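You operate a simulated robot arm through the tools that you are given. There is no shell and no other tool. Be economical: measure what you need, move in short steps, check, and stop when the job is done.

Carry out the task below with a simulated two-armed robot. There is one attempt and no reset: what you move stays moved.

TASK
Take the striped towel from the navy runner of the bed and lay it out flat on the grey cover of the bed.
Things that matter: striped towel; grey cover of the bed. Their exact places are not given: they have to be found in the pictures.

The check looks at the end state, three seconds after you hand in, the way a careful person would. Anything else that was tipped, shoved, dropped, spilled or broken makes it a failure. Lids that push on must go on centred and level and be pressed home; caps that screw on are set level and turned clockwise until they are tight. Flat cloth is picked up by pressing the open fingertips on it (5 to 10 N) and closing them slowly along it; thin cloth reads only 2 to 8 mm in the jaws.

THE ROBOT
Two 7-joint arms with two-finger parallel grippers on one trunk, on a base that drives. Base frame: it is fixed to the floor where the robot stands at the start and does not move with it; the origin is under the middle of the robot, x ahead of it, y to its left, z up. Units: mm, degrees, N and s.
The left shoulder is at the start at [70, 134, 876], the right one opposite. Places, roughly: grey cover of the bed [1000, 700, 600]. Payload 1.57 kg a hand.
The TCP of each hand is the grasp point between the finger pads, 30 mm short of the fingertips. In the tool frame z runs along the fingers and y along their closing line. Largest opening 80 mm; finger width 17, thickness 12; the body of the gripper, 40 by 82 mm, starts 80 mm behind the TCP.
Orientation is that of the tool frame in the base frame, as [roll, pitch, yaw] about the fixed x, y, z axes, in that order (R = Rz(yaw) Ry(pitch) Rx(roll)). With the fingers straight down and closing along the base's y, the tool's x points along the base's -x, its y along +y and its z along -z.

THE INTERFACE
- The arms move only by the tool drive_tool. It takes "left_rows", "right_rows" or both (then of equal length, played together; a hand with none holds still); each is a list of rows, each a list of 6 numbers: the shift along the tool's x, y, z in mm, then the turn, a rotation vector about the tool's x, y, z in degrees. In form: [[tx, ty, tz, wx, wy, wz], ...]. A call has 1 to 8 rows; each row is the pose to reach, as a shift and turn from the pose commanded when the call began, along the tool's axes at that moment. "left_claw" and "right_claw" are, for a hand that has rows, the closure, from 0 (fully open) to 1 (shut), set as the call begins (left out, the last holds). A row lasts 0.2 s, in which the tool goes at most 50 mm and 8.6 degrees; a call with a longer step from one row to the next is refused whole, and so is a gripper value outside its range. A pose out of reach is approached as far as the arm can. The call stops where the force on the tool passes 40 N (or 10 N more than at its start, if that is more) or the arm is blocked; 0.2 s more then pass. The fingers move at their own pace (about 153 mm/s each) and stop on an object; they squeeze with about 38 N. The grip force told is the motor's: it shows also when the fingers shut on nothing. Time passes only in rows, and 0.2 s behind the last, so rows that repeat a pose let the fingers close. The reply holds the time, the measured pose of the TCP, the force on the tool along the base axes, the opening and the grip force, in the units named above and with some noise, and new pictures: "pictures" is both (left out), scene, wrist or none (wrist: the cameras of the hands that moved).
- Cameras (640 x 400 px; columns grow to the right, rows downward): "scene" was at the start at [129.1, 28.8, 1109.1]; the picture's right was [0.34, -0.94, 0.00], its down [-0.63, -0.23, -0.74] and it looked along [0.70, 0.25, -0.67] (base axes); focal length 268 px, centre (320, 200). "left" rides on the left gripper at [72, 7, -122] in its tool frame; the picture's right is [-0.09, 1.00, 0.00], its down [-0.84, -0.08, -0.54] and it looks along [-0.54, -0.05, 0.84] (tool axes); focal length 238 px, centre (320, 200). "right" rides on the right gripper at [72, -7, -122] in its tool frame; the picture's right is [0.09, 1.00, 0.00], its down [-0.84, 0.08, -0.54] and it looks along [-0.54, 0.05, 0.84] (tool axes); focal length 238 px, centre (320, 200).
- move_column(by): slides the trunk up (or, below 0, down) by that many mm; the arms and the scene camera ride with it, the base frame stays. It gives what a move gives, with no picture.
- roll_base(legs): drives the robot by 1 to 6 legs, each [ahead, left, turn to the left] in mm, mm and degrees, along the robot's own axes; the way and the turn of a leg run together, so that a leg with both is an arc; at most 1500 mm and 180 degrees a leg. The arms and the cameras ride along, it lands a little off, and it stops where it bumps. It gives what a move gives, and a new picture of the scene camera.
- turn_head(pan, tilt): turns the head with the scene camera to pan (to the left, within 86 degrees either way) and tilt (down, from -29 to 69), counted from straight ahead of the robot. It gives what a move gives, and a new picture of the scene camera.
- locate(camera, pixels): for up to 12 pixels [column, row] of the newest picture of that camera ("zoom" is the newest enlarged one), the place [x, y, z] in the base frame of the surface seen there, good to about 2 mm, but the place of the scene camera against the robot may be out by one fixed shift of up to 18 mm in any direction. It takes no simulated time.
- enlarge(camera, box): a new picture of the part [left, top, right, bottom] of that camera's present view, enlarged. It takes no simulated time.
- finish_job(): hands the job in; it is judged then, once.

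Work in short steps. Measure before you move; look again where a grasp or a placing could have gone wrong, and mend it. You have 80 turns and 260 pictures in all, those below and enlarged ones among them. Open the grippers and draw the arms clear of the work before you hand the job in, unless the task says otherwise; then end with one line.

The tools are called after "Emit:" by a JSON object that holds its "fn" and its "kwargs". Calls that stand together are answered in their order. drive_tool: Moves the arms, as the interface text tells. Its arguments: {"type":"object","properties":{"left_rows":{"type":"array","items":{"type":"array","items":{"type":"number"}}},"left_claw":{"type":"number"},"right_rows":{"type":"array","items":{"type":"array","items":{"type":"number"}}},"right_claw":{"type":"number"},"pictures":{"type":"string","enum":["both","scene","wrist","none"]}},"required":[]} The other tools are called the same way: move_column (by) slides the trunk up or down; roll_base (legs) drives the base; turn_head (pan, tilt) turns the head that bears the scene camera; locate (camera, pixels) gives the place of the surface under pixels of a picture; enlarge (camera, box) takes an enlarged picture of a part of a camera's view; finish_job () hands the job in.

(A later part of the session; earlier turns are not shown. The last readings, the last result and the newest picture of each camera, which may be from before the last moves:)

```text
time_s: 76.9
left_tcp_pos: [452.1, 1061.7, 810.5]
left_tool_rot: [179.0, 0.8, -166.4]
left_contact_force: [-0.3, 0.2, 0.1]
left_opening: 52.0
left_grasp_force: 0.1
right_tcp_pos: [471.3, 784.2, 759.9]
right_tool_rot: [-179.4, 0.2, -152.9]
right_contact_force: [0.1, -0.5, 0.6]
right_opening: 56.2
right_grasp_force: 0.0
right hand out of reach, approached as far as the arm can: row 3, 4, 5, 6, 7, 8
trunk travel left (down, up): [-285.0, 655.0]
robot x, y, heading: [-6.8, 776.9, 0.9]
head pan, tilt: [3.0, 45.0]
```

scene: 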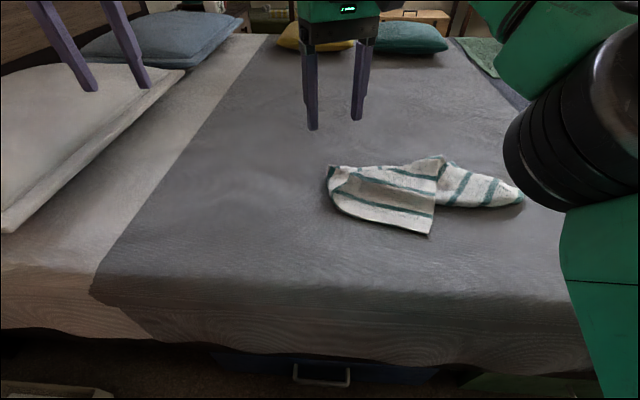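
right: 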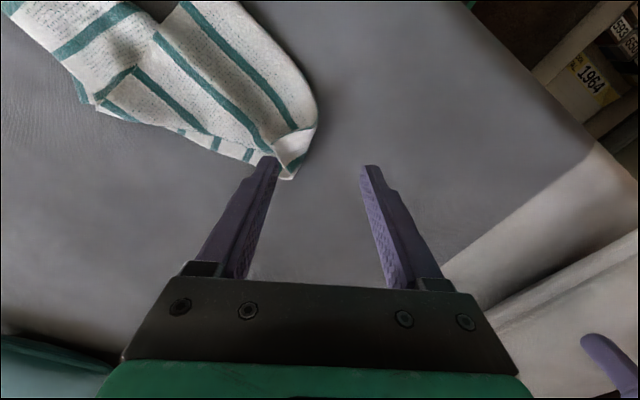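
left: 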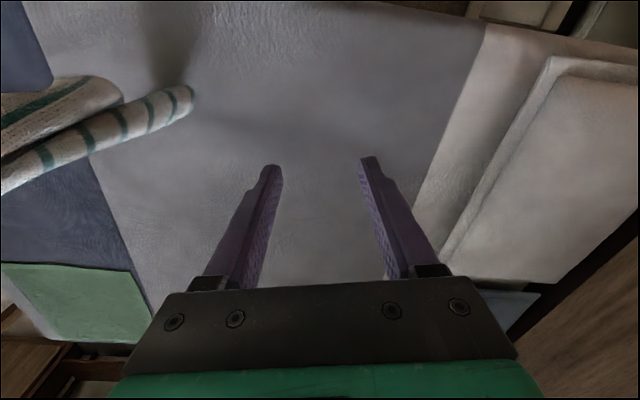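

I raise the trunk, drive right 200 mm so the towel is centred in front, and view it from above.

Emit:
{"fn": "move_column", "kwargs": {"by": 180}}

Emit:
{"fn": "roll_base", "kwargs": {"legs": [[0, -200, -1]]}}

Emit:
{"fn": "drive_tool", "kwargs": {"right_rows": [[10, -30, -5, 0, 0, 8], [20, -60, -10, 0, 0, 16], [30, -90, -15, 0, 0, 24], [40, -120, -20, 0, 0, 32], [40, -150, -20, 0, 0, 40]], "pictures": "wrist"}}

Emit:
{"fn": "turn_head", "kwargs": {"pan": 0, "tilt": 56}}

```text
time_s: 78.9
left_tcp_pos: [452.0, 1061.7, 989.4]
left_tool_rot: [179.0, 0.8, -166.5]
left_contact_force: [-0.3, -0.5, 0.6]
left_opening: 52.0
left_grasp_force: 0.1
right_tcp_pos: [472.1, 784.7, 940.8]
right_tool_rot: [-179.5, 0.4, -152.8]
right_contact_force: [-0.1, -0.2, 0.0]
right_opening: 56.0
right_grasp_force: 0.1
trunk travel left (down, up): [-465.0, 475.0]
robot x, y, heading: [-7.0, 778.1, 0.7]
head pan, tilt: [3.0, 45.0]
```

```text
time_s: 80.5
left_tcp_pos: [459.7, 852.6, 991.0]
left_tool_rot: [179.0, 0.6, -167.9]
left_contact_force: [-1.3, -1.2, 0.2]
left_opening: 51.9
left_grasp_force: 0.1
right_tcp_pos: [472.7, 573.5, 940.2]
right_tool_rot: [-179.5, 0.3, -154.4]
right_contact_force: [0.4, 0.1, -0.2]
right_opening: 56.0
right_grasp_force: 0.1
trunk travel left (down, up): [-465.0, 475.0]
robot x, y, heading: [-7.0, 578.1, -0.2]
head pan, tilt: [3.0, 45.0]
```

scene: 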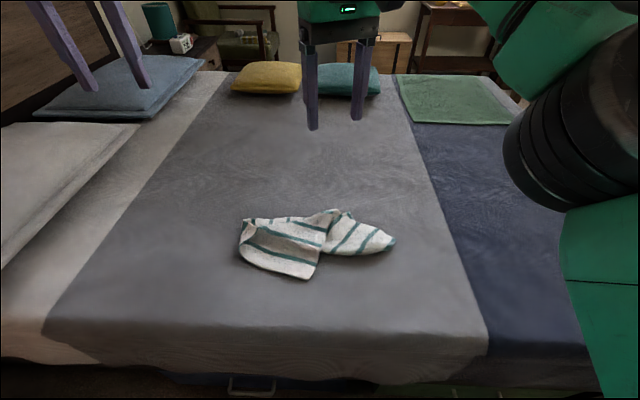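

```text
time_s: 81.7
left_tcp_pos: [460.0, 853.0, 990.2]
left_tool_rot: [179.0, 0.7, -167.9]
left_contact_force: [0.3, -0.7, -0.1]
left_opening: 51.9
left_grasp_force: 0.0
right_tcp_pos: [501.4, 422.8, 960.7]
right_tool_rot: [-179.8, 0.4, 165.7]
right_contact_force: [0.5, 0.3, 0.3]
right_opening: 56.2
right_grasp_force: 0.0
trunk travel left (down, up): [-465.0, 475.0]
robot x, y, heading: [-5.3, 576.7, -0.4]
head pan, tilt: [3.0, 45.0]
```

right: 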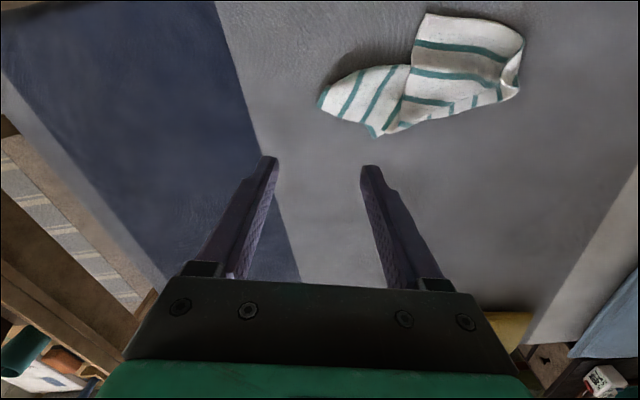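

```text
time_s: 82.5
left_tcp_pos: [460.2, 852.3, 991.6]
left_tool_rot: [179.1, 0.7, -167.9]
left_contact_force: [0.0, 0.1, 0.3]
left_opening: 52.0
left_grasp_force: 0.1
right_tcp_pos: [500.0, 423.0, 961.9]
right_tool_rot: [-179.8, 0.5, 165.8]
right_contact_force: [0.1, 0.2, -0.2]
right_opening: 55.8
right_grasp_force: 0.0
trunk travel left (down, up): [-465.0, 475.0]
robot x, y, heading: [-3.8, 577.5, -0.3]
head pan, tilt: [0.0, 56.0]
```

scene: 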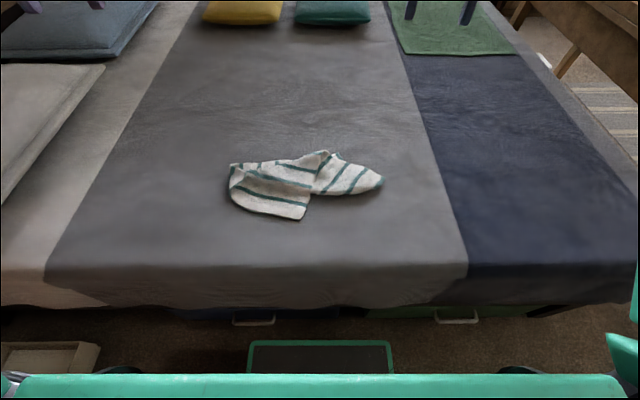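

Emit:
{"fn": "enlarge", "kwargs": {"camera": "scene", "box": [215, 135, 395, 235]}}

Emit:
{"fn": "enlarge", "kwargs": {"camera": "right", "box": [300, 0, 540, 150]}}

Emit:
{"fn": "locate", "kwargs": {"camera": "right", "pixels": [[428, 14], [522, 40], [520, 90], [500, 100], [404, 97], [373, 137], [320, 100], [410, 66], [440, 112], [465, 50]]}}

```text
3.56 times, centred on (305, 185) of scene
```

zoom: 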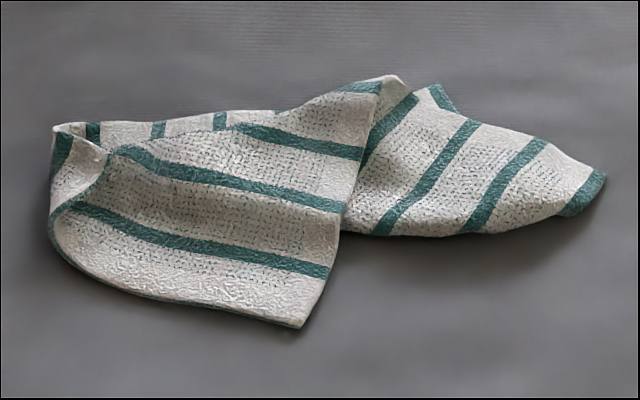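

```text
2.67 times, centred on (420, 75) of right
```

zoom: 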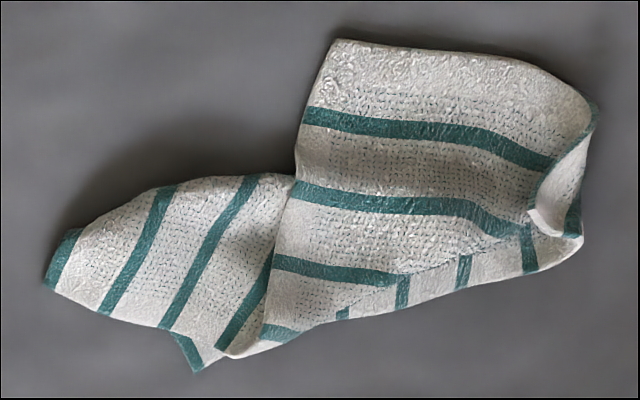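

```text
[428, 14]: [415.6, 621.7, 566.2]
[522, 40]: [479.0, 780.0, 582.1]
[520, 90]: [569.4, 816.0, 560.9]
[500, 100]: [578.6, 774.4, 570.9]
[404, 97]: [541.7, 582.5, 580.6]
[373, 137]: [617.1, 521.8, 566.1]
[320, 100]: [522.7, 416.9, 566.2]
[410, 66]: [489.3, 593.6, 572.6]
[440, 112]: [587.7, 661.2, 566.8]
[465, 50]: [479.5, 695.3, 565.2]
```

Reading the lie: the two outermost tips, (523,417) and (≈560,800), are the two ends of one long edge (385 mm apart). Grabbing these gives a hang of only 255 mm. I lower the trunk and bring the right hand over the right tip and the left over the left tip.

Emit:
{"fn": "move_column", "kwargs": {"by": -100}}

Emit:
{"fn": "drive_tool", "kwargs": {"left_rows": [[-10, -11, 30, 0, 0, 6.5], [-20, -22, 60, 0, 0, 13], [-30, -32, 90, 0, 0, 19.5], [-39, -43, 120, 0, 0, 26], [-49, -54, 150, 0, 0, 32.5], [-59, -65, 181, 0, 0, 39], [-69, -75, 211, 0, 0, 45.5], [-79, -86, 241, 0, 0, 52]], "right_rows": [[-4, 3, 26, 0, 0, 7], [-7, 6, 53, 0, 0, 14], [-11, 9, 79, 0, 0, 21], [-15, 12, 106, 0, 0, 28], [-19, 16, 132, 0, 0, 35], [-22, 19, 159, 0, 0, 42], [-26, 22, 185, 0, 0, 49], [-30, 25, 212, 0, 0, 56]], "left_claw": 0.3, "right_claw": 0.1, "pictures": "both"}}

```text
time_s: 83.8
left_tcp_pos: [459.1, 851.1, 889.9]
left_tool_rot: [179.0, 0.7, -168.0]
left_contact_force: [0.0, 0.2, 0.5]
left_opening: 52.2
left_grasp_force: 0.1
right_tcp_pos: [499.9, 423.3, 860.2]
right_tool_rot: [-179.8, 0.7, 165.7]
right_contact_force: [0.6, 0.0, 0.3]
right_opening: 56.0
right_grasp_force: 0.1
trunk travel left (down, up): [-365.0, 575.0]
robot x, y, heading: [-6.9, 576.1, -0.5]
head pan, tilt: [0.0, 56.0]
```

```text
time_s: 85.6
left_tcp_pos: [557.5, 789.2, 648.6]
left_tool_rot: [178.7, -0.2, 140.0]
left_contact_force: [-0.6, 0.1, -0.3]
left_opening: 55.9
left_grasp_force: 0.0
right_tcp_pos: [540.6, 438.7, 647.7]
right_tool_rot: [179.6, 0.5, 109.5]
right_contact_force: [0.5, -0.5, 0.1]
right_opening: 72.1
right_grasp_force: 0.0
trunk travel left (down, up): [-365.0, 575.0]
robot x, y, heading: [-4.7, 576.3, -0.5]
head pan, tilt: [0.0, 56.0]
```

scene: 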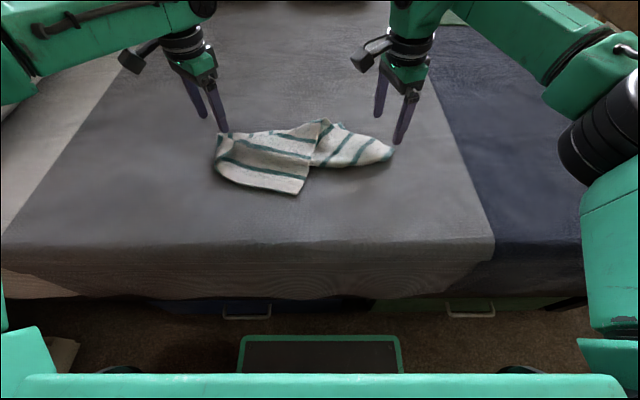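
right: 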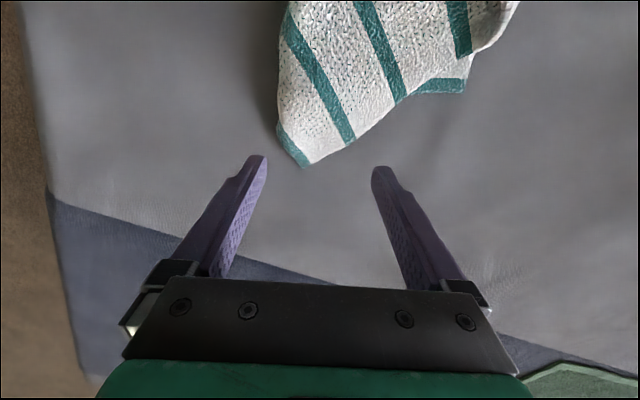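
left: 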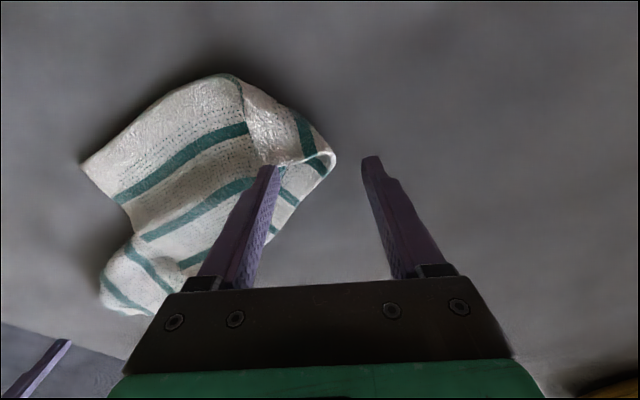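

Both tips are clearly visible: right tip (302,165), left tip (334,160). I measure these.

Emit:
{"fn": "locate", "kwargs": {"camera": "right", "pixels": [[302, 164], [280, 125], [350, 140], [400, 102], [440, 90], [315, 140]]}}

Emit:
{"fn": "locate", "kwargs": {"camera": "left", "pixels": [[334, 160], [318, 150], [300, 160], [295, 200], [240, 80], [285, 105]]}}

Emit:
{"fn": "enlarge", "kwargs": {"camera": "left", "box": [200, 60, 360, 230]}}

```text
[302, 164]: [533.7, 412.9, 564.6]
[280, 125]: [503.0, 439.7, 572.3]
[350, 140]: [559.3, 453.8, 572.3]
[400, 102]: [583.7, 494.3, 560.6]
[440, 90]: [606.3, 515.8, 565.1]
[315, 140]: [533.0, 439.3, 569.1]
```

```text
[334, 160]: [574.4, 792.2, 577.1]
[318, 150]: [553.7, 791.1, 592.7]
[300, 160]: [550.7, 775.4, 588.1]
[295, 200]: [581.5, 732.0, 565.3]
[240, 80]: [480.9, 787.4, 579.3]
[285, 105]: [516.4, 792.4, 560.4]
```

```text
2.35 times, centred on (280, 145) of left
```

zoom: 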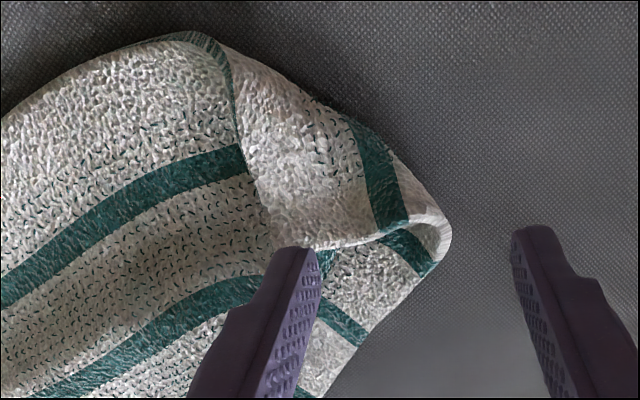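

I place the right hand straddling the tip (cloth ~58 mm wide, fingers 76 open) and the left over its tip, then descend close to contact.

Emit:
{"fn": "drive_tool", "kwargs": {"left_rows": [[-4, -2, 15, 0, 0, 0], [-9, -4, 30, 0, 0, 0], [-9, -4, 40, 0, 0, 0], [-9, -4, 46, 0, 0, 0], [-9, -4, 50, 0, 0, 0], [-9, -4, 50, 0, 0, 0]], "right_rows": [[4, -3, 15, 0, 0, 0], [7, -6, 30, 0, 0, 0], [7, -6, 42, 0, 0, 0], [7, -6, 50, 0, 0, 0], [7, -6, 54, 0, 0, 0], [7, -6, 54, 0, 0, 0]], "left_claw": 0.3, "right_claw": 0.04, "pictures": "wrist"}}

```text
time_s: 87.0
left_tcp_pos: [548.9, 784.7, 601.0]
left_tool_rot: [178.8, -0.2, 140.1]
left_contact_force: [-0.2, 0.3, 1.0]
left_opening: 55.9
left_grasp_force: 0.1
left hand out of reach, approached as far as the arm can: row 1, 2, 3, 4, 5, 6
right_tcp_pos: [531.0, 443.0, 595.7]
right_tool_rot: [179.6, 0.5, 109.7]
right_contact_force: [0.5, 0.1, -0.1]
right_opening: 76.5
right_grasp_force: 0.0
trunk travel left (down, up): [-365.0, 575.0]
robot x, y, heading: [-6.2, 575.2, -0.4]
head pan, tilt: [0.0, 56.0]
```

right: 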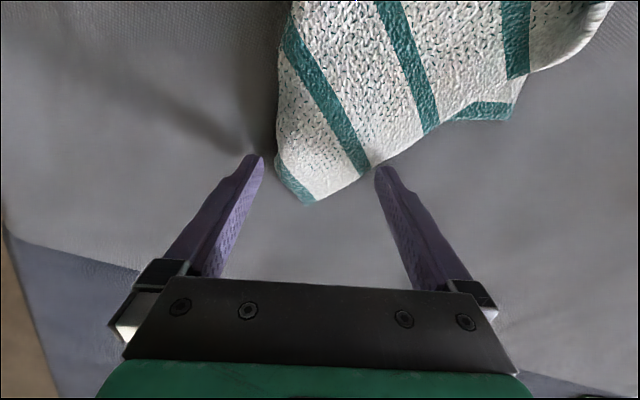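
left: 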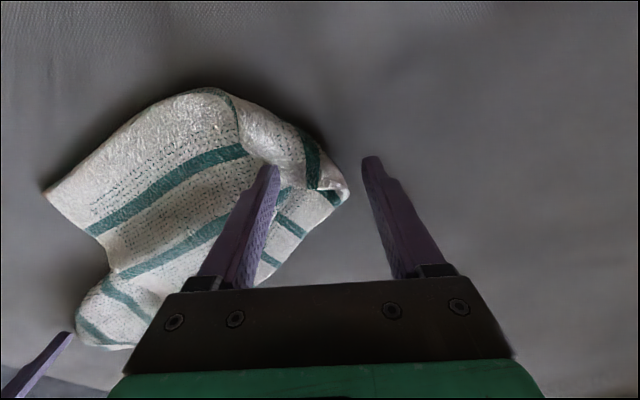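

The left arm is 12 mm short of its target. I lift both 30 mm, roll 20 mm ahead (base gap ~70 mm), and correct both hands.

Emit:
{"fn": "drive_tool", "kwargs": {"left_rows": [[0, 0, -15, 0, 0, 0], [0, 0, -30, 0, 0, 0]], "right_rows": [[0, 0, -15, 0, 0, 0], [0, 0, -30, 0, 0, 0]], "pictures": "none"}}

Emit:
{"fn": "roll_base", "kwargs": {"legs": [[20, 0, 0]]}}

Emit:
{"fn": "drive_tool", "kwargs": {"left_rows": [[3, -9, 10, 0, 0, 0], [3, -9, 22, 0, 0, 0], [3, -9, 26, 0, 0, 0], [3, -9, 28, 0, 0, 0]], "right_rows": [[7, -19, 10, 0, 0, 0], [7, -19, 24, 0, 0, 0], [7, -19, 32, 0, 0, 0], [7, -19, 34, 0, 0, 0]], "pictures": "wrist"}}

```text
time_s: 87.6
left_tcp_pos: [550.2, 789.1, 632.5]
left_tool_rot: [178.8, -0.3, 140.1]
left_contact_force: [0.6, 0.5, 0.0]
left_opening: 56.1
left_grasp_force: 0.1
right_tcp_pos: [530.2, 444.1, 625.9]
right_tool_rot: [179.6, 0.4, 109.6]
right_contact_force: [-0.1, -0.4, -0.6]
right_opening: 77.0
right_grasp_force: 0.1
trunk travel left (down, up): [-365.0, 575.0]
robot x, y, heading: [-8.6, 577.1, -0.5]
head pan, tilt: [0.0, 56.0]
```

```text
time_s: 88.4
left_tcp_pos: [570.8, 788.3, 632.1]
left_tool_rot: [178.9, -0.3, 140.1]
left_contact_force: [0.1, -0.7, -0.2]
left_opening: 55.9
left_grasp_force: 0.1
right_tcp_pos: [551.0, 444.1, 624.7]
right_tool_rot: [179.8, 0.4, 109.7]
right_contact_force: [-0.3, -0.6, 1.1]
right_opening: 76.8
right_grasp_force: 0.1
trunk travel left (down, up): [-365.0, 575.0]
robot x, y, heading: [12.2, 576.6, -0.7]
head pan, tilt: [0.0, 56.0]
```

scene: 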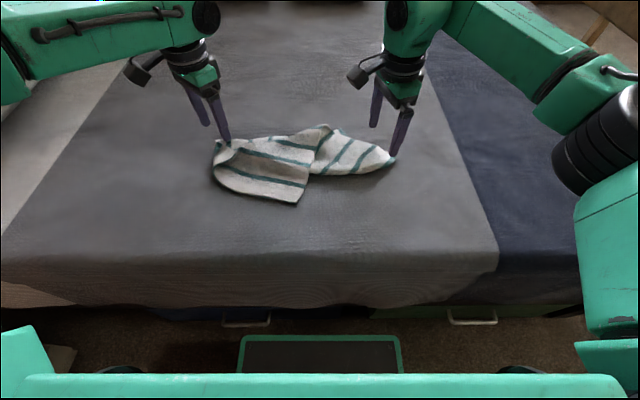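

```text
time_s: 89.4
left_tcp_pos: [561.4, 784.7, 604.2]
left_tool_rot: [178.9, -0.2, 140.1]
left_contact_force: [0.0, -0.3, 1.1]
left_opening: 56.1
left_grasp_force: 0.7
right_tcp_pos: [530.6, 443.5, 592.5]
right_tool_rot: [179.5, 0.5, 109.8]
right_contact_force: [-0.5, -0.5, 5.7]
right_opening: 76.4
right_grasp_force: 0.1
trunk travel left (down, up): [-365.0, 575.0]
robot x, y, heading: [14.1, 577.1, -0.6]
head pan, tilt: [0.0, 56.0]
```

right: 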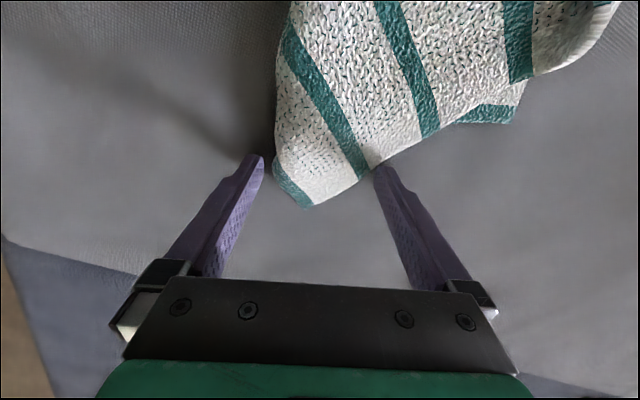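
left: 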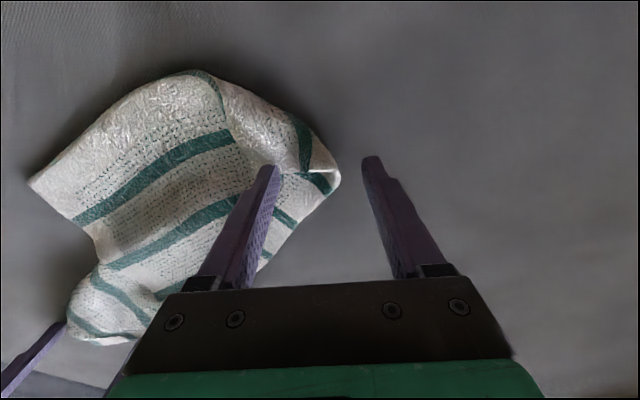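

Right fingertips touch the cover around the tip. I press the left to contact and close both in steps.

Emit:
{"fn": "drive_tool", "kwargs": {"left_rows": [[0, 0, 4, 0, 0, 0], [0, 0, 7, 0, 0, 0], [0, 0, 9, 0, 0, 0], [0, 0, 9, 0, 0, 0]], "right_rows": [[0, 0, 0, 0, 0, 0], [0, 0, 0, 0, 0, 0], [0, 0, 0, 0, 0, 0], [0, 0, 0, 0, 0, 0]], "right_claw": 0.25, "pictures": "none"}}

Emit:
{"fn": "drive_tool", "kwargs": {"left_rows": [[0, 0, 1, 0, 0, 0], [0, 0, 1, 0, 0, 0]], "right_rows": [[0, 0, 0, 0, 0, 0], [0, 0, 0, 0, 0, 0]], "right_claw": 0.45, "left_claw": 0.45, "pictures": "wrist"}}

```text
time_s: 90.4
left_tcp_pos: [561.8, 783.4, 597.5]
left_tool_rot: [178.5, 0.0, 140.1]
left_contact_force: [1.0, -1.0, 16.6]
left_opening: 56.1
left_grasp_force: 0.0
right_tcp_pos: [530.1, 443.2, 592.5]
right_tool_rot: [179.4, 0.5, 109.8]
right_contact_force: [-0.9, -0.6, 3.1]
right_opening: 58.7
right_grasp_force: 0.1
trunk travel left (down, up): [-365.0, 575.0]
robot x, y, heading: [15.9, 578.4, -0.8]
head pan, tilt: [0.0, 56.0]
```

```text
time_s: 91.0
left_tcp_pos: [560.2, 783.1, 596.8]
left_tool_rot: [178.6, -0.1, 140.0]
left_contact_force: [-6.4, -7.6, 22.7]
left_opening: 51.8
left_grasp_force: 4.3
right_tcp_pos: [528.9, 443.2, 593.6]
right_tool_rot: [179.3, 0.4, 109.7]
right_contact_force: [0.0, -0.7, 0.8]
right_opening: 43.5
right_grasp_force: 0.0
trunk travel left (down, up): [-365.0, 575.0]
robot x, y, heading: [16.5, 576.6, -0.4]
head pan, tilt: [0.0, 56.0]
```

right: 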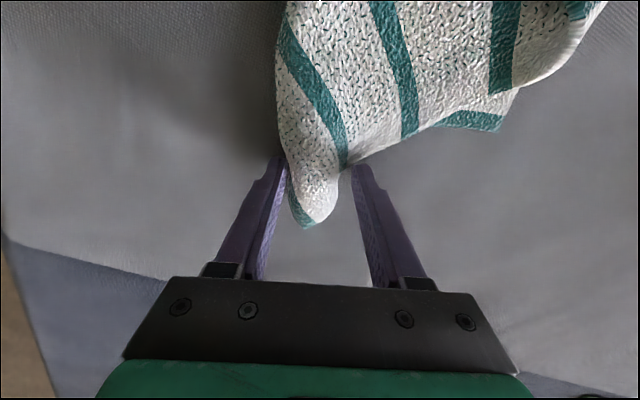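
left: 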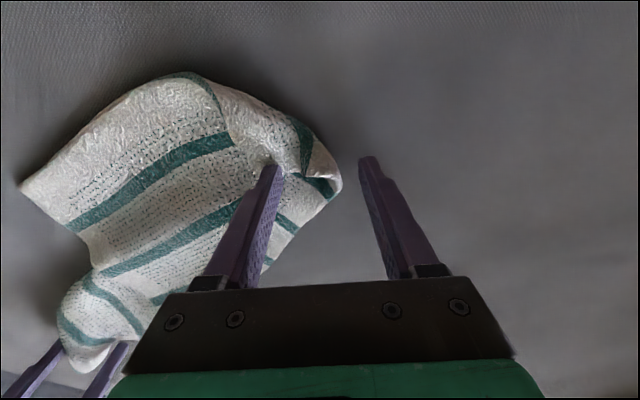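

The right is gathering the tip perfectly. The left presses too hard (23 N) and its fingers stall; I ease it 2 mm and continue closing both.

Emit:
{"fn": "drive_tool", "kwargs": {"left_rows": [[0, 0, -2, 0, 0, 0], [0, 0, -2, 0, 0, 0]], "right_rows": [[0, 0, 0, 0, 0, 0], [0, 0, 0, 0, 0, 0]], "right_claw": 0.65, "left_claw": 0.55, "pictures": "none"}}

Emit:
{"fn": "drive_tool", "kwargs": {"left_rows": [[0, 0, 0, 0, 0, 0], [0, 0, 0, 0, 0, 0]], "right_rows": [[0, 0, 0, 0, 0, 0], [0, 0, 0, 0, 0, 0]], "right_claw": 0.85, "left_claw": 0.7, "pictures": "none"}}

Emit:
{"fn": "drive_tool", "kwargs": {"left_rows": [[0, 0, 0, 0, 0, 0], [0, 0, 0, 0, 0, 0]], "right_rows": [[0, 0, 0, 0, 0, 0], [0, 0, 0, 0, 0, 0]], "right_claw": 1.0, "left_claw": 0.85, "pictures": "wrist"}}

```text
time_s: 91.6
left_tcp_pos: [560.9, 784.8, 597.7]
left_tool_rot: [178.7, -0.4, 140.2]
left_contact_force: [-5.4, -6.5, 14.1]
left_opening: 42.6
left_grasp_force: 3.4
right_tcp_pos: [530.8, 442.1, 593.3]
right_tool_rot: [179.3, 0.4, 109.8]
right_contact_force: [-1.3, -1.1, 3.2]
right_opening: 26.8
right_grasp_force: 0.0
trunk travel left (down, up): [-365.0, 575.0]
robot x, y, heading: [15.4, 575.5, -0.5]
head pan, tilt: [0.0, 56.0]
```

```text
time_s: 92.2
left_tcp_pos: [561.9, 785.5, 597.3]
left_tool_rot: [178.8, -0.2, 140.3]
left_contact_force: [1.0, 0.5, 11.6]
left_opening: 24.1
left_grasp_force: 0.0
right_tcp_pos: [531.1, 442.7, 592.6]
right_tool_rot: [179.5, 0.5, 109.8]
right_contact_force: [-1.0, -1.9, 4.1]
right_opening: 11.3
right_grasp_force: 0.1
trunk travel left (down, up): [-365.0, 575.0]
robot x, y, heading: [17.6, 578.5, -0.7]
head pan, tilt: [0.0, 56.0]
```

```text
time_s: 92.8
left_tcp_pos: [561.4, 784.6, 597.5]
left_tool_rot: [178.8, -0.3, 140.2]
left_contact_force: [-0.1, 0.6, 11.9]
left_opening: 12.1
left_grasp_force: 0.0
right_tcp_pos: [531.3, 444.4, 592.9]
right_tool_rot: [179.6, 0.5, 109.8]
right_contact_force: [2.0, 0.6, 5.0]
right_opening: 5.5
right_grasp_force: 25.2
trunk travel left (down, up): [-365.0, 575.0]
robot x, y, heading: [18.2, 574.3, -0.8]
head pan, tilt: [0.0, 56.0]
```

right: 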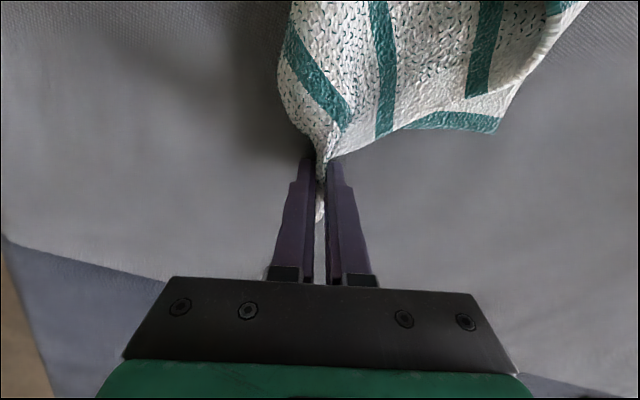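
left: 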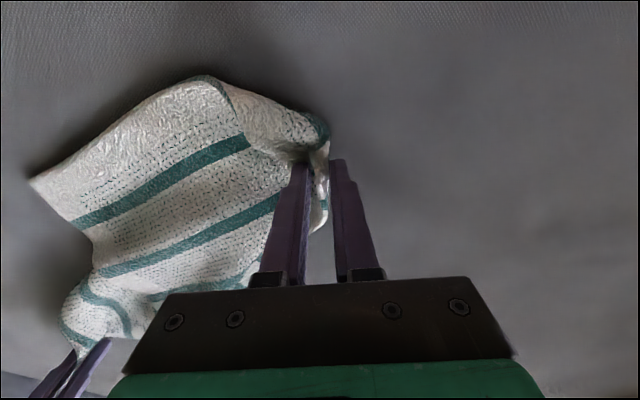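

Right holds well (5.5 mm). I finish the left close, then lift both 60 mm slightly.

Emit:
{"fn": "drive_tool", "kwargs": {"left_rows": [[0, 0, 0, 0, 0, 0], [0, 0, 0, 0, 0, 0], [0, 0, 0, 0, 0, 0]], "left_claw": 1.0, "pictures": "none"}}

Emit:
{"fn": "drive_tool", "kwargs": {"left_rows": [[0, 0, -20, 0, 0, 0], [0, 0, -40, 0, 0, 0], [0, 0, -60, 0, 0, 0], [0, 0, -60, 0, 0, 0]], "right_rows": [[0, 0, -20, 0, 0, 0], [0, 0, -40, 0, 0, 0], [0, 0, -60, 0, 0, 0], [0, 0, -60, 0, 0, 0]], "pictures": "both"}}

```text
time_s: 93.6
left_tcp_pos: [561.1, 785.0, 597.2]
left_tool_rot: [178.7, -0.2, 140.1]
left_contact_force: [-2.2, -1.5, 10.7]
left_opening: 5.0
left_grasp_force: 25.5
right_tcp_pos: [530.7, 443.8, 594.2]
right_tool_rot: [179.5, 0.5, 109.8]
right_contact_force: [2.5, 1.3, 5.2]
right_opening: 5.1
right_grasp_force: 25.7
trunk travel left (down, up): [-365.0, 575.0]
robot x, y, heading: [13.4, 577.8, -0.4]
head pan, tilt: [0.0, 56.0]
```

```text
time_s: 94.6
left_tcp_pos: [562.9, 783.6, 654.2]
left_tool_rot: [178.8, -0.4, 140.1]
left_contact_force: [-0.3, 0.7, -0.3]
left_opening: 5.0
left_grasp_force: 25.6
right_tcp_pos: [531.9, 444.1, 650.7]
right_tool_rot: [179.6, 0.5, 109.8]
right_contact_force: [0.2, 0.9, -0.8]
right_opening: 5.3
right_grasp_force: 25.8
trunk travel left (down, up): [-365.0, 575.0]
robot x, y, heading: [15.6, 577.6, -0.3]
head pan, tilt: [0.0, 56.0]
```

scene: 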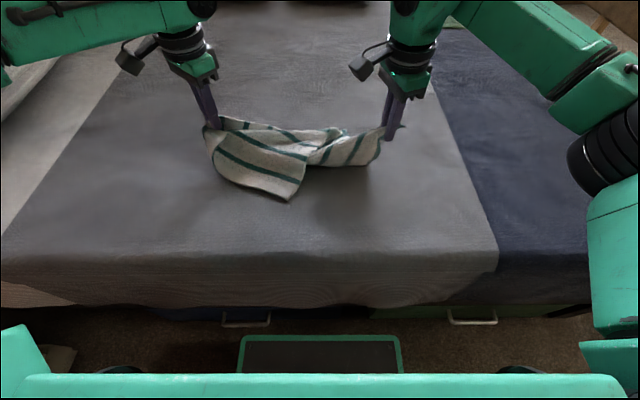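
right: 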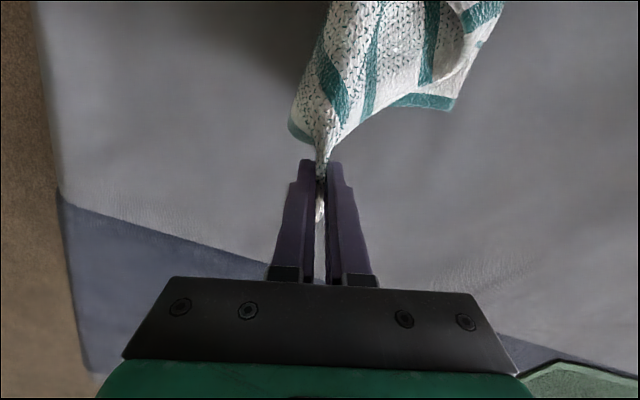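
left: 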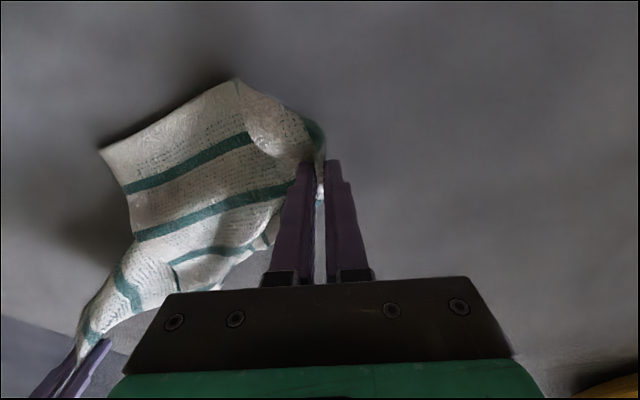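

Both hold (5.0 and 5.3 mm). I raise the trunk 230 mm so it hangs free and look.

Emit:
{"fn": "move_column", "kwargs": {"by": 230}}

Emit:
{"fn": "turn_head", "kwargs": {"pan": 0, "tilt": 50}}

Emit:
{"fn": "enlarge", "kwargs": {"camera": "scene", "box": [160, 80, 440, 280]}}

```text
time_s: 97.0
left_tcp_pos: [562.3, 783.6, 885.3]
left_tool_rot: [178.9, -0.3, 140.2]
left_contact_force: [-0.3, -0.9, -0.8]
left_opening: 5.1
left_grasp_force: 25.4
right_tcp_pos: [531.3, 442.8, 880.1]
right_tool_rot: [179.5, 0.5, 109.8]
right_contact_force: [-0.5, 0.2, -0.7]
right_opening: 5.2
right_grasp_force: 25.6
trunk travel left (down, up): [-595.0, 345.0]
robot x, y, heading: [17.8, 579.3, -0.4]
head pan, tilt: [0.0, 56.0]
```

```text
time_s: 97.7
left_tcp_pos: [562.4, 783.5, 884.9]
left_tool_rot: [178.9, -0.3, 140.1]
left_contact_force: [0.6, -0.6, 0.3]
left_opening: 5.0
left_grasp_force: 25.1
right_tcp_pos: [531.3, 444.0, 880.6]
right_tool_rot: [179.5, 0.5, 109.9]
right_contact_force: [-0.3, 0.5, -0.4]
right_opening: 5.3
right_grasp_force: 25.6
trunk travel left (down, up): [-595.0, 345.0]
robot x, y, heading: [15.6, 574.6, -0.4]
head pan, tilt: [0.0, 50.0]
```

scene: 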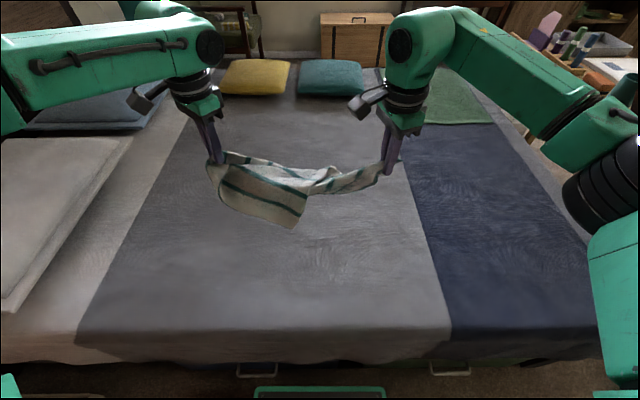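

```text
2.00 times, centred on (300, 180) of scene
```

zoom: 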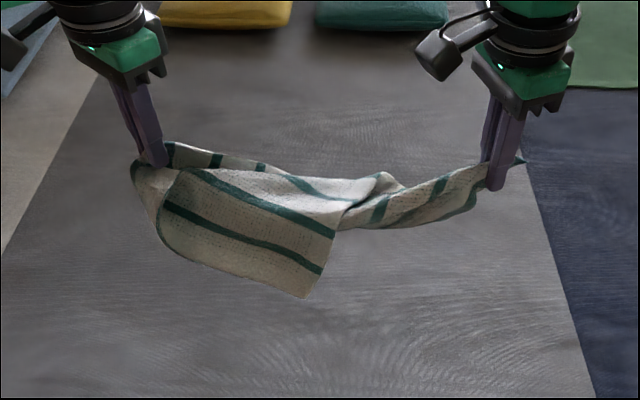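

The towel hangs like a slack hammock (span 341). I stretch the hands apart by ~40 mm and give an up-down shake so the folded part drops.

Emit:
{"fn": "drive_tool", "kwargs": {"left_rows": [[8, 2, 0, 0, 0, 0], [16, 4, 0, 0, 0, 0], [24, 6, 0, 0, 0, 0], [24, 6, -45, 0, 0, 0], [24, 6, 0, 0, 0, 0], [24, 6, -45, 0, 0, 0], [24, 6, 0, 0, 0, 0], [24, 6, 0, 0, 0, 0]], "right_rows": [[-8, 2, 0, 0, 0, 0], [-16, 5, 0, 0, 0, 0], [-24, 7, 0, 0, 0, 0], [-24, 7, -45, 0, 0, 0], [-24, 7, 0, 0, 0, 0], [-24, 7, -45, 0, 0, 0], [-24, 7, 0, 0, 0, 0], [-24, 7, 0, 0, 0, 0]], "pictures": "both"}}

Emit:
{"fn": "enlarge", "kwargs": {"camera": "scene", "box": [160, 80, 440, 280]}}

```text
time_s: 99.5
left_tcp_pos: [546.3, 801.1, 883.3]
left_tool_rot: [178.8, -0.1, 140.1]
left_contact_force: [-0.5, -0.8, -1.0]
left_opening: 4.9
left_grasp_force: 25.1
right_tcp_pos: [543.1, 418.1, 880.9]
right_tool_rot: [179.6, 0.4, 109.8]
right_contact_force: [-0.2, 1.0, 0.7]
right_opening: 5.5
right_grasp_force: 25.8
trunk travel left (down, up): [-595.0, 345.0]
robot x, y, heading: [12.8, 577.1, -0.4]
head pan, tilt: [0.0, 50.0]
```

scene: 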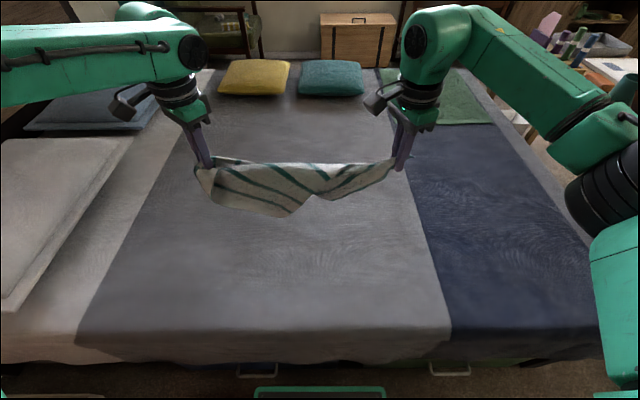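
right: 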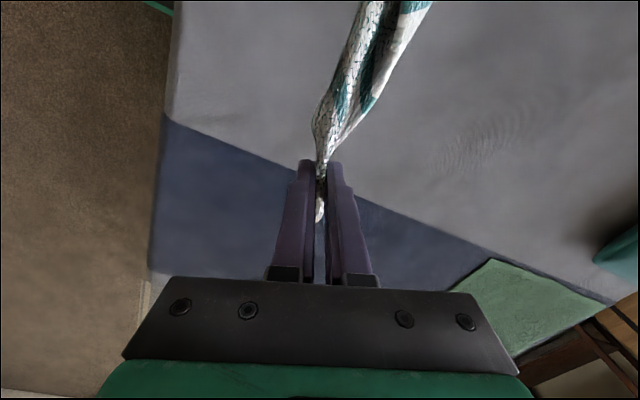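
left: 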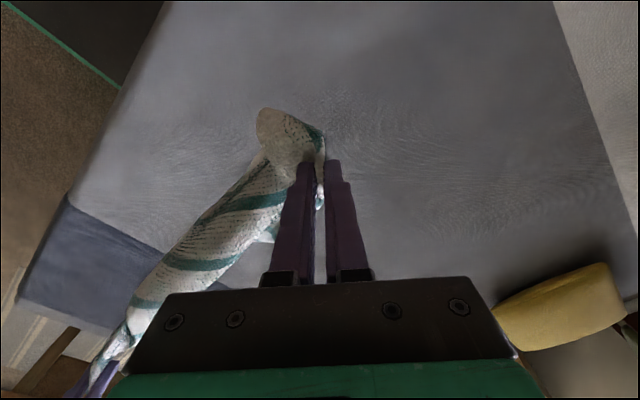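

```text
2.00 times, centred on (300, 180) of scene
```

zoom: 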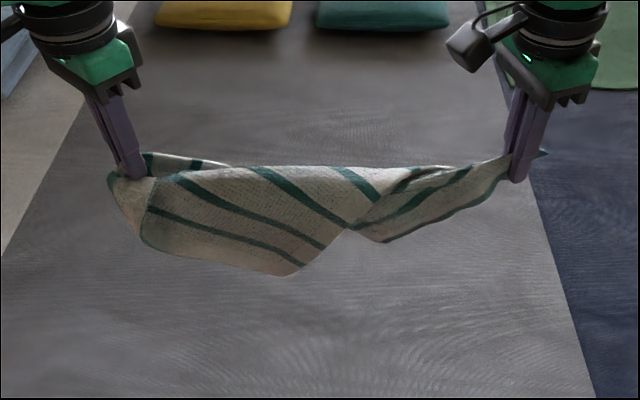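

Tension is still ~1 N at span 383, so the held points may be a diagonal or still have slack. I stretch a further 40 mm watching the force, and shake again.

Emit:
{"fn": "drive_tool", "kwargs": {"left_rows": [[6, 8, 0, 0, 0, 0], [13, 15, 0, 0, 0, 0], [13, 15, 0, 0, 0, 0], [13, 15, -45, 0, 0, 0], [13, 15, 0, 0, 0, 0], [13, 15, 0, 0, 0, 0]], "right_rows": [[-9, -3, 0, 0, 0, 0], [-19, -7, 0, 0, 0, 0], [-19, -7, 0, 0, 0, 0], [-19, -7, -45, 0, 0, 0], [-19, -7, 0, 0, 0, 0], [-19, -7, 0, 0, 0, 0]], "pictures": "scene"}}

Emit:
{"fn": "enlarge", "kwargs": {"camera": "scene", "box": [160, 100, 440, 260]}}

```text
time_s: 100.9
left_tcp_pos: [547.6, 822.4, 886.5]
left_tool_rot: [178.8, -0.1, 140.1]
left_contact_force: [-0.2, -6.8, -0.1]
left_opening: 4.9
left_grasp_force: 25.1
right_tcp_pos: [545.4, 399.6, 879.9]
right_tool_rot: [179.6, 0.5, 109.8]
right_contact_force: [0.1, 5.9, -0.3]
right_opening: 5.3
right_grasp_force: 26.0
trunk travel left (down, up): [-595.0, 345.0]
robot x, y, heading: [16.1, 575.4, -0.4]
head pan, tilt: [0.0, 50.0]
```

scene: 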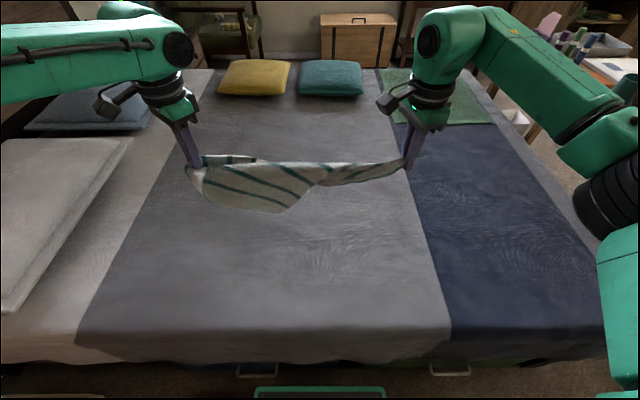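

```text
2.29 times, centred on (300, 180) of scene
```

zoom: 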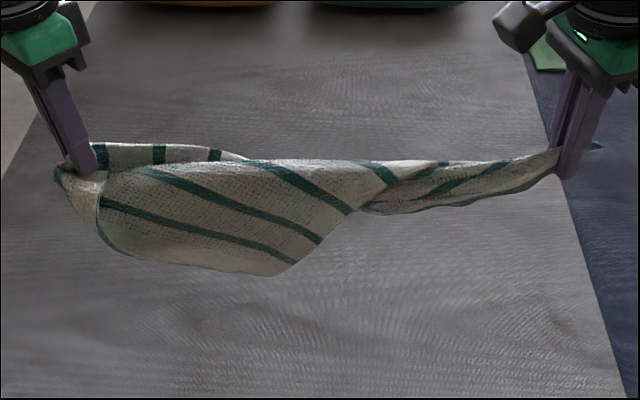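

The force rises at span 423: I'm holding a diagonal, with flap corner C_L hanging in front. Plan: lay it as a folded triangle with the apex toward me, then regrasp the apex with the left hand while the right keeps its corner (that pair is a long edge). First retract the hands 146 mm and lower 100.

Emit:
{"fn": "drive_tool", "kwargs": {"left_rows": [[22, -19, 0, 0, 0, 0], [45, -38, 0, 0, 0, 0], [67, -56, 0, 0, 0, 0], [89, -75, 0, 0, 0, 0], [112, -94, 0, 0, 0, 0], [112, -94, 0, 0, 0, 0]], "right_rows": [[10, -28, 0, 0, 0, 0], [20, -55, 0, 0, 0, 0], [29, -83, 0, 0, 0, 0], [39, -110, 0, 0, 0, 0], [49, -138, 0, 0, 0, 0], [49, -138, 0, 0, 0, 0]], "pictures": "none"}}

Emit:
{"fn": "move_column", "kwargs": {"by": -120}}

Emit:
{"fn": "turn_head", "kwargs": {"pan": 0, "tilt": 58}}

```text
time_s: 102.3
left_tcp_pos: [401.5, 823.7, 884.6]
left_tool_rot: [178.9, -0.4, 140.2]
left_contact_force: [0.3, -4.7, -0.3]
left_opening: 5.1
left_grasp_force: 25.1
right_tcp_pos: [402.2, 404.2, 879.5]
right_tool_rot: [179.7, 0.5, 109.7]
right_contact_force: [0.3, 5.0, -1.4]
right_opening: 5.4
right_grasp_force: 25.5
trunk travel left (down, up): [-595.0, 345.0]
robot x, y, heading: [11.7, 579.1, -0.7]
head pan, tilt: [0.0, 50.0]
```

```text
time_s: 103.8
left_tcp_pos: [400.9, 823.7, 765.3]
left_tool_rot: [178.9, -0.2, 140.1]
left_contact_force: [0.8, -4.6, -0.2]
left_opening: 5.2
left_grasp_force: 25.1
right_tcp_pos: [400.5, 404.4, 759.9]
right_tool_rot: [179.6, 0.5, 109.8]
right_contact_force: [-0.1, 4.4, -1.2]
right_opening: 5.4
right_grasp_force: 25.8
trunk travel left (down, up): [-475.0, 465.0]
robot x, y, heading: [11.4, 576.5, -0.6]
head pan, tilt: [0.0, 50.0]
```

```text
time_s: 104.5
left_tcp_pos: [401.9, 824.4, 766.0]
left_tool_rot: [178.8, -0.4, 140.1]
left_contact_force: [0.2, -5.0, 0.0]
left_opening: 5.1
left_grasp_force: 25.2
right_tcp_pos: [400.5, 404.0, 759.7]
right_tool_rot: [179.6, 0.6, 109.8]
right_contact_force: [-0.1, 5.1, -1.2]
right_opening: 5.4
right_grasp_force: 25.7
trunk travel left (down, up): [-475.0, 465.0]
robot x, y, heading: [13.8, 573.6, -0.3]
head pan, tilt: [0.0, 58.0]
```

scene: 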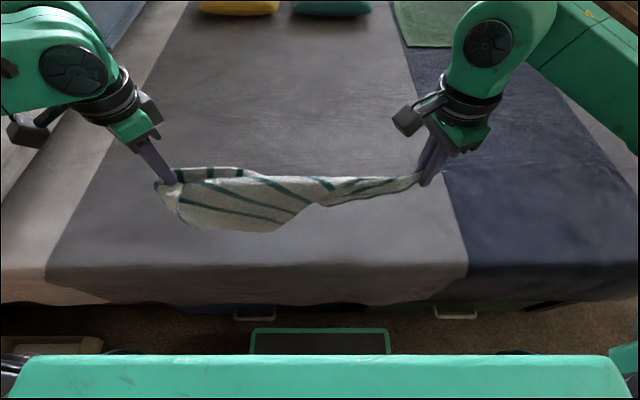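

I check the bottom height of the flap and where the bed edge lies under it.

Emit:
{"fn": "locate", "kwargs": {"camera": "scene", "pixels": [[275, 229], [230, 222], [320, 205], [250, 200], [250, 240]]}}

Emit:
{"fn": "enlarge", "kwargs": {"camera": "scene", "box": [140, 140, 460, 260]}}

```text
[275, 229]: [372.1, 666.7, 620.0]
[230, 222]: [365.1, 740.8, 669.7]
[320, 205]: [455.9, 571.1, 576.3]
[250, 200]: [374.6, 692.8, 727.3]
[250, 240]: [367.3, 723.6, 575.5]
```

```text
2.00 times, centred on (300, 200) of scene
```

zoom: 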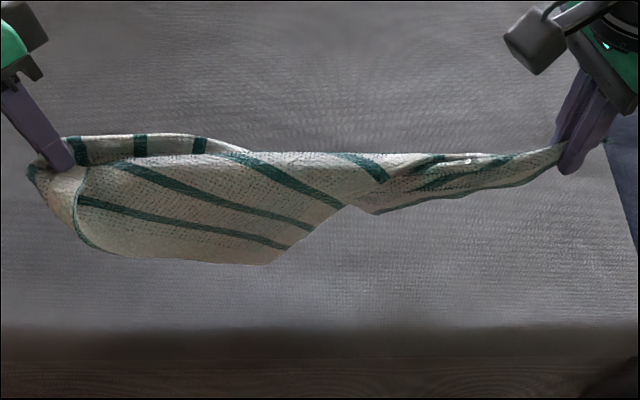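

Apex is at (372,667), ~45 mm above the cover. I lay the triangle by moving forward 150 mm while lowering 163 mm.

Emit:
{"fn": "drive_tool", "kwargs": {"left_rows": [[0, 0, 25, 0, 0, 0], [-11.5, 9.6, 45, 0, 0, 0], [-26.8, 22.5, 65, 0, 0, 0], [-44.4, 37.3, 85, 0, 0, 0], [-61.3, 51.4, 105, 0, 0, 0], [-80.4, 67.5, 125, 0, 0, 0], [-98, 82.3, 145, 0, 0, 0], [-114.9, 96.5, 160, 0, 0, 0]], "right_rows": [[0, 0, 25, 0, 0, 0], [-5, 14.1, 45, 0, 0, 0], [-11.7, 33, 65, 0, 0, 0], [-19.4, 54.7, 85, 0, 0, 0], [-26.7, 75.4, 105, 0, 0, 0], [-35, 99, 125, 0, 0, 0], [-42.8, 120.7, 145, 0, 0, 0], [-50, 141.5, 160, 0, 0, 0]], "pictures": "both"}}

Emit:
{"fn": "enlarge", "kwargs": {"camera": "scene", "box": [140, 110, 460, 250]}}

```text
time_s: 106.2
left_tcp_pos: [546.6, 830.2, 609.6]
left_tool_rot: [178.9, -0.1, 140.1]
left_contact_force: [-0.3, -7.2, -0.3]
left_opening: 5.2
left_grasp_force: 25.4
left hand out of reach, approached as far as the arm can: row 8
right_tcp_pos: [551.1, 404.9, 599.5]
right_tool_rot: [179.6, 0.4, 109.9]
right_contact_force: [0.0, 6.4, 0.3]
right_opening: 5.3
right_grasp_force: 25.6
trunk travel left (down, up): [-475.0, 465.0]
robot x, y, heading: [12.5, 577.4, -0.4]
head pan, tilt: [0.0, 58.0]
```

scene: 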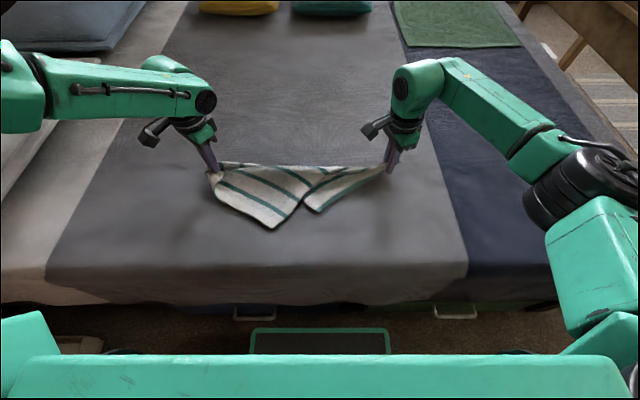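
right: 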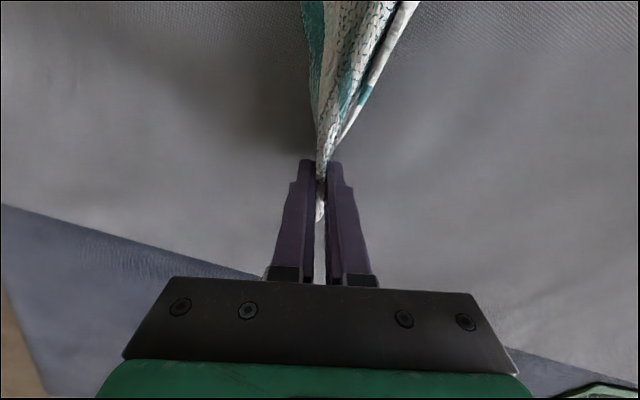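
left: 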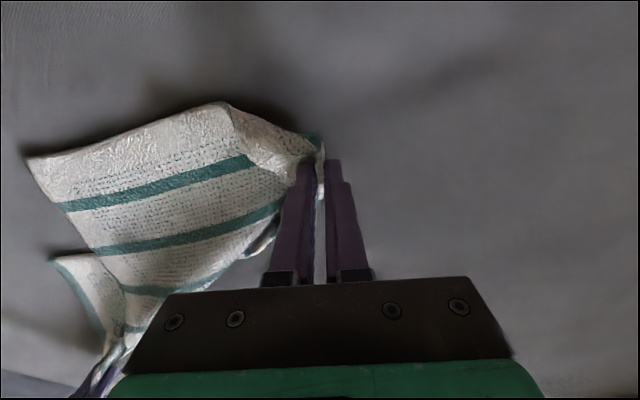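

```text
2.00 times, centred on (300, 180) of scene
```

zoom: 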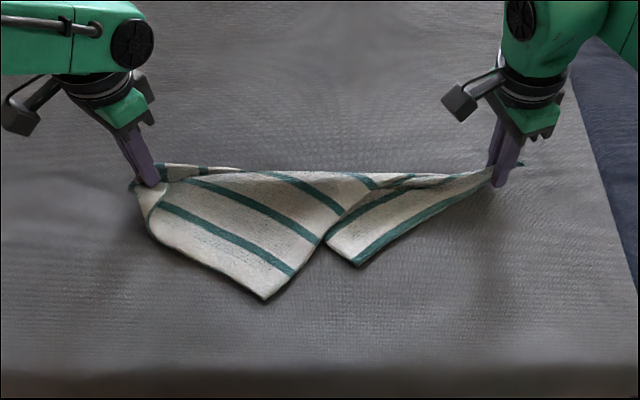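

Very good: the triangle lies with apex C_L at scene (272,230) on top. I release the left hand, raise it, and measure the apex.

Emit:
{"fn": "drive_tool", "kwargs": {"left_rows": [[0, 0, 2, 0, 0, 0], [0, 0, 0, 0, 0, 0], [0, 0, -30, 0, 0, -5], [0, 0, -65, 0, 0, -13], [0, 0, -100, 0, 0, -21], [20, -30, -110, 0, 0, -29], [50, -70, -110, 0, 0, -37], [75, -90, -110, 0, 0, -40]], "left_claw": 0.04, "pictures": "both"}}

Emit:
{"fn": "locate", "kwargs": {"camera": "scene", "pixels": [[272, 228], [265, 220], [320, 210], [215, 185]]}}

```text
time_s: 108.0
left_tcp_pos: [430.2, 803.7, 720.4]
left_tool_rot: [178.9, 0.5, -179.9]
left_contact_force: [0.5, 0.2, -1.0]
left_opening: 76.9
left_grasp_force: 0.2
right_tcp_pos: [549.4, 405.3, 600.4]
right_tool_rot: [179.5, 0.5, 109.8]
right_contact_force: [-0.2, 0.4, -0.8]
right_opening: 5.1
right_grasp_force: 25.8
trunk travel left (down, up): [-475.0, 465.0]
robot x, y, heading: [14.7, 578.0, -0.4]
head pan, tilt: [0.0, 58.0]
```

scene: 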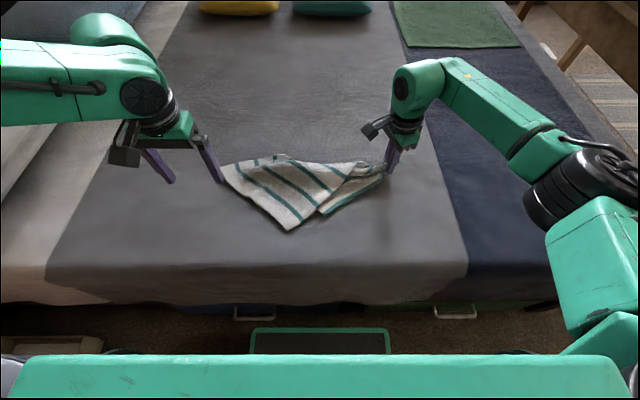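
left: 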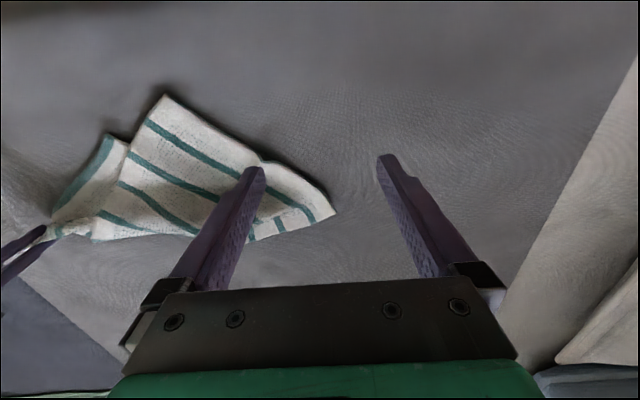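

```text
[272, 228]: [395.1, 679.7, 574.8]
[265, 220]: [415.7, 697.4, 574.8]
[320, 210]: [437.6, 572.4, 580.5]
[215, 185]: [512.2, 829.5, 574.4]
```

Now the N-edge from C_L (165,95) to C_R (333,213) lies open. I measure C_L with the left camera and grasp it.

Emit:
{"fn": "locate", "kwargs": {"camera": "left", "pixels": [[166, 97], [200, 120], [150, 125], [333, 212], [108, 137], [92, 238], [60, 215]]}}

```text
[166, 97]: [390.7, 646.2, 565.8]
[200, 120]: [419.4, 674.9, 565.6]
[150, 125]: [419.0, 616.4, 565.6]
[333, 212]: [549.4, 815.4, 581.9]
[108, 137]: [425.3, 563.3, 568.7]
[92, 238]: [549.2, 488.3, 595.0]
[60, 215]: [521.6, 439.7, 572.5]
```

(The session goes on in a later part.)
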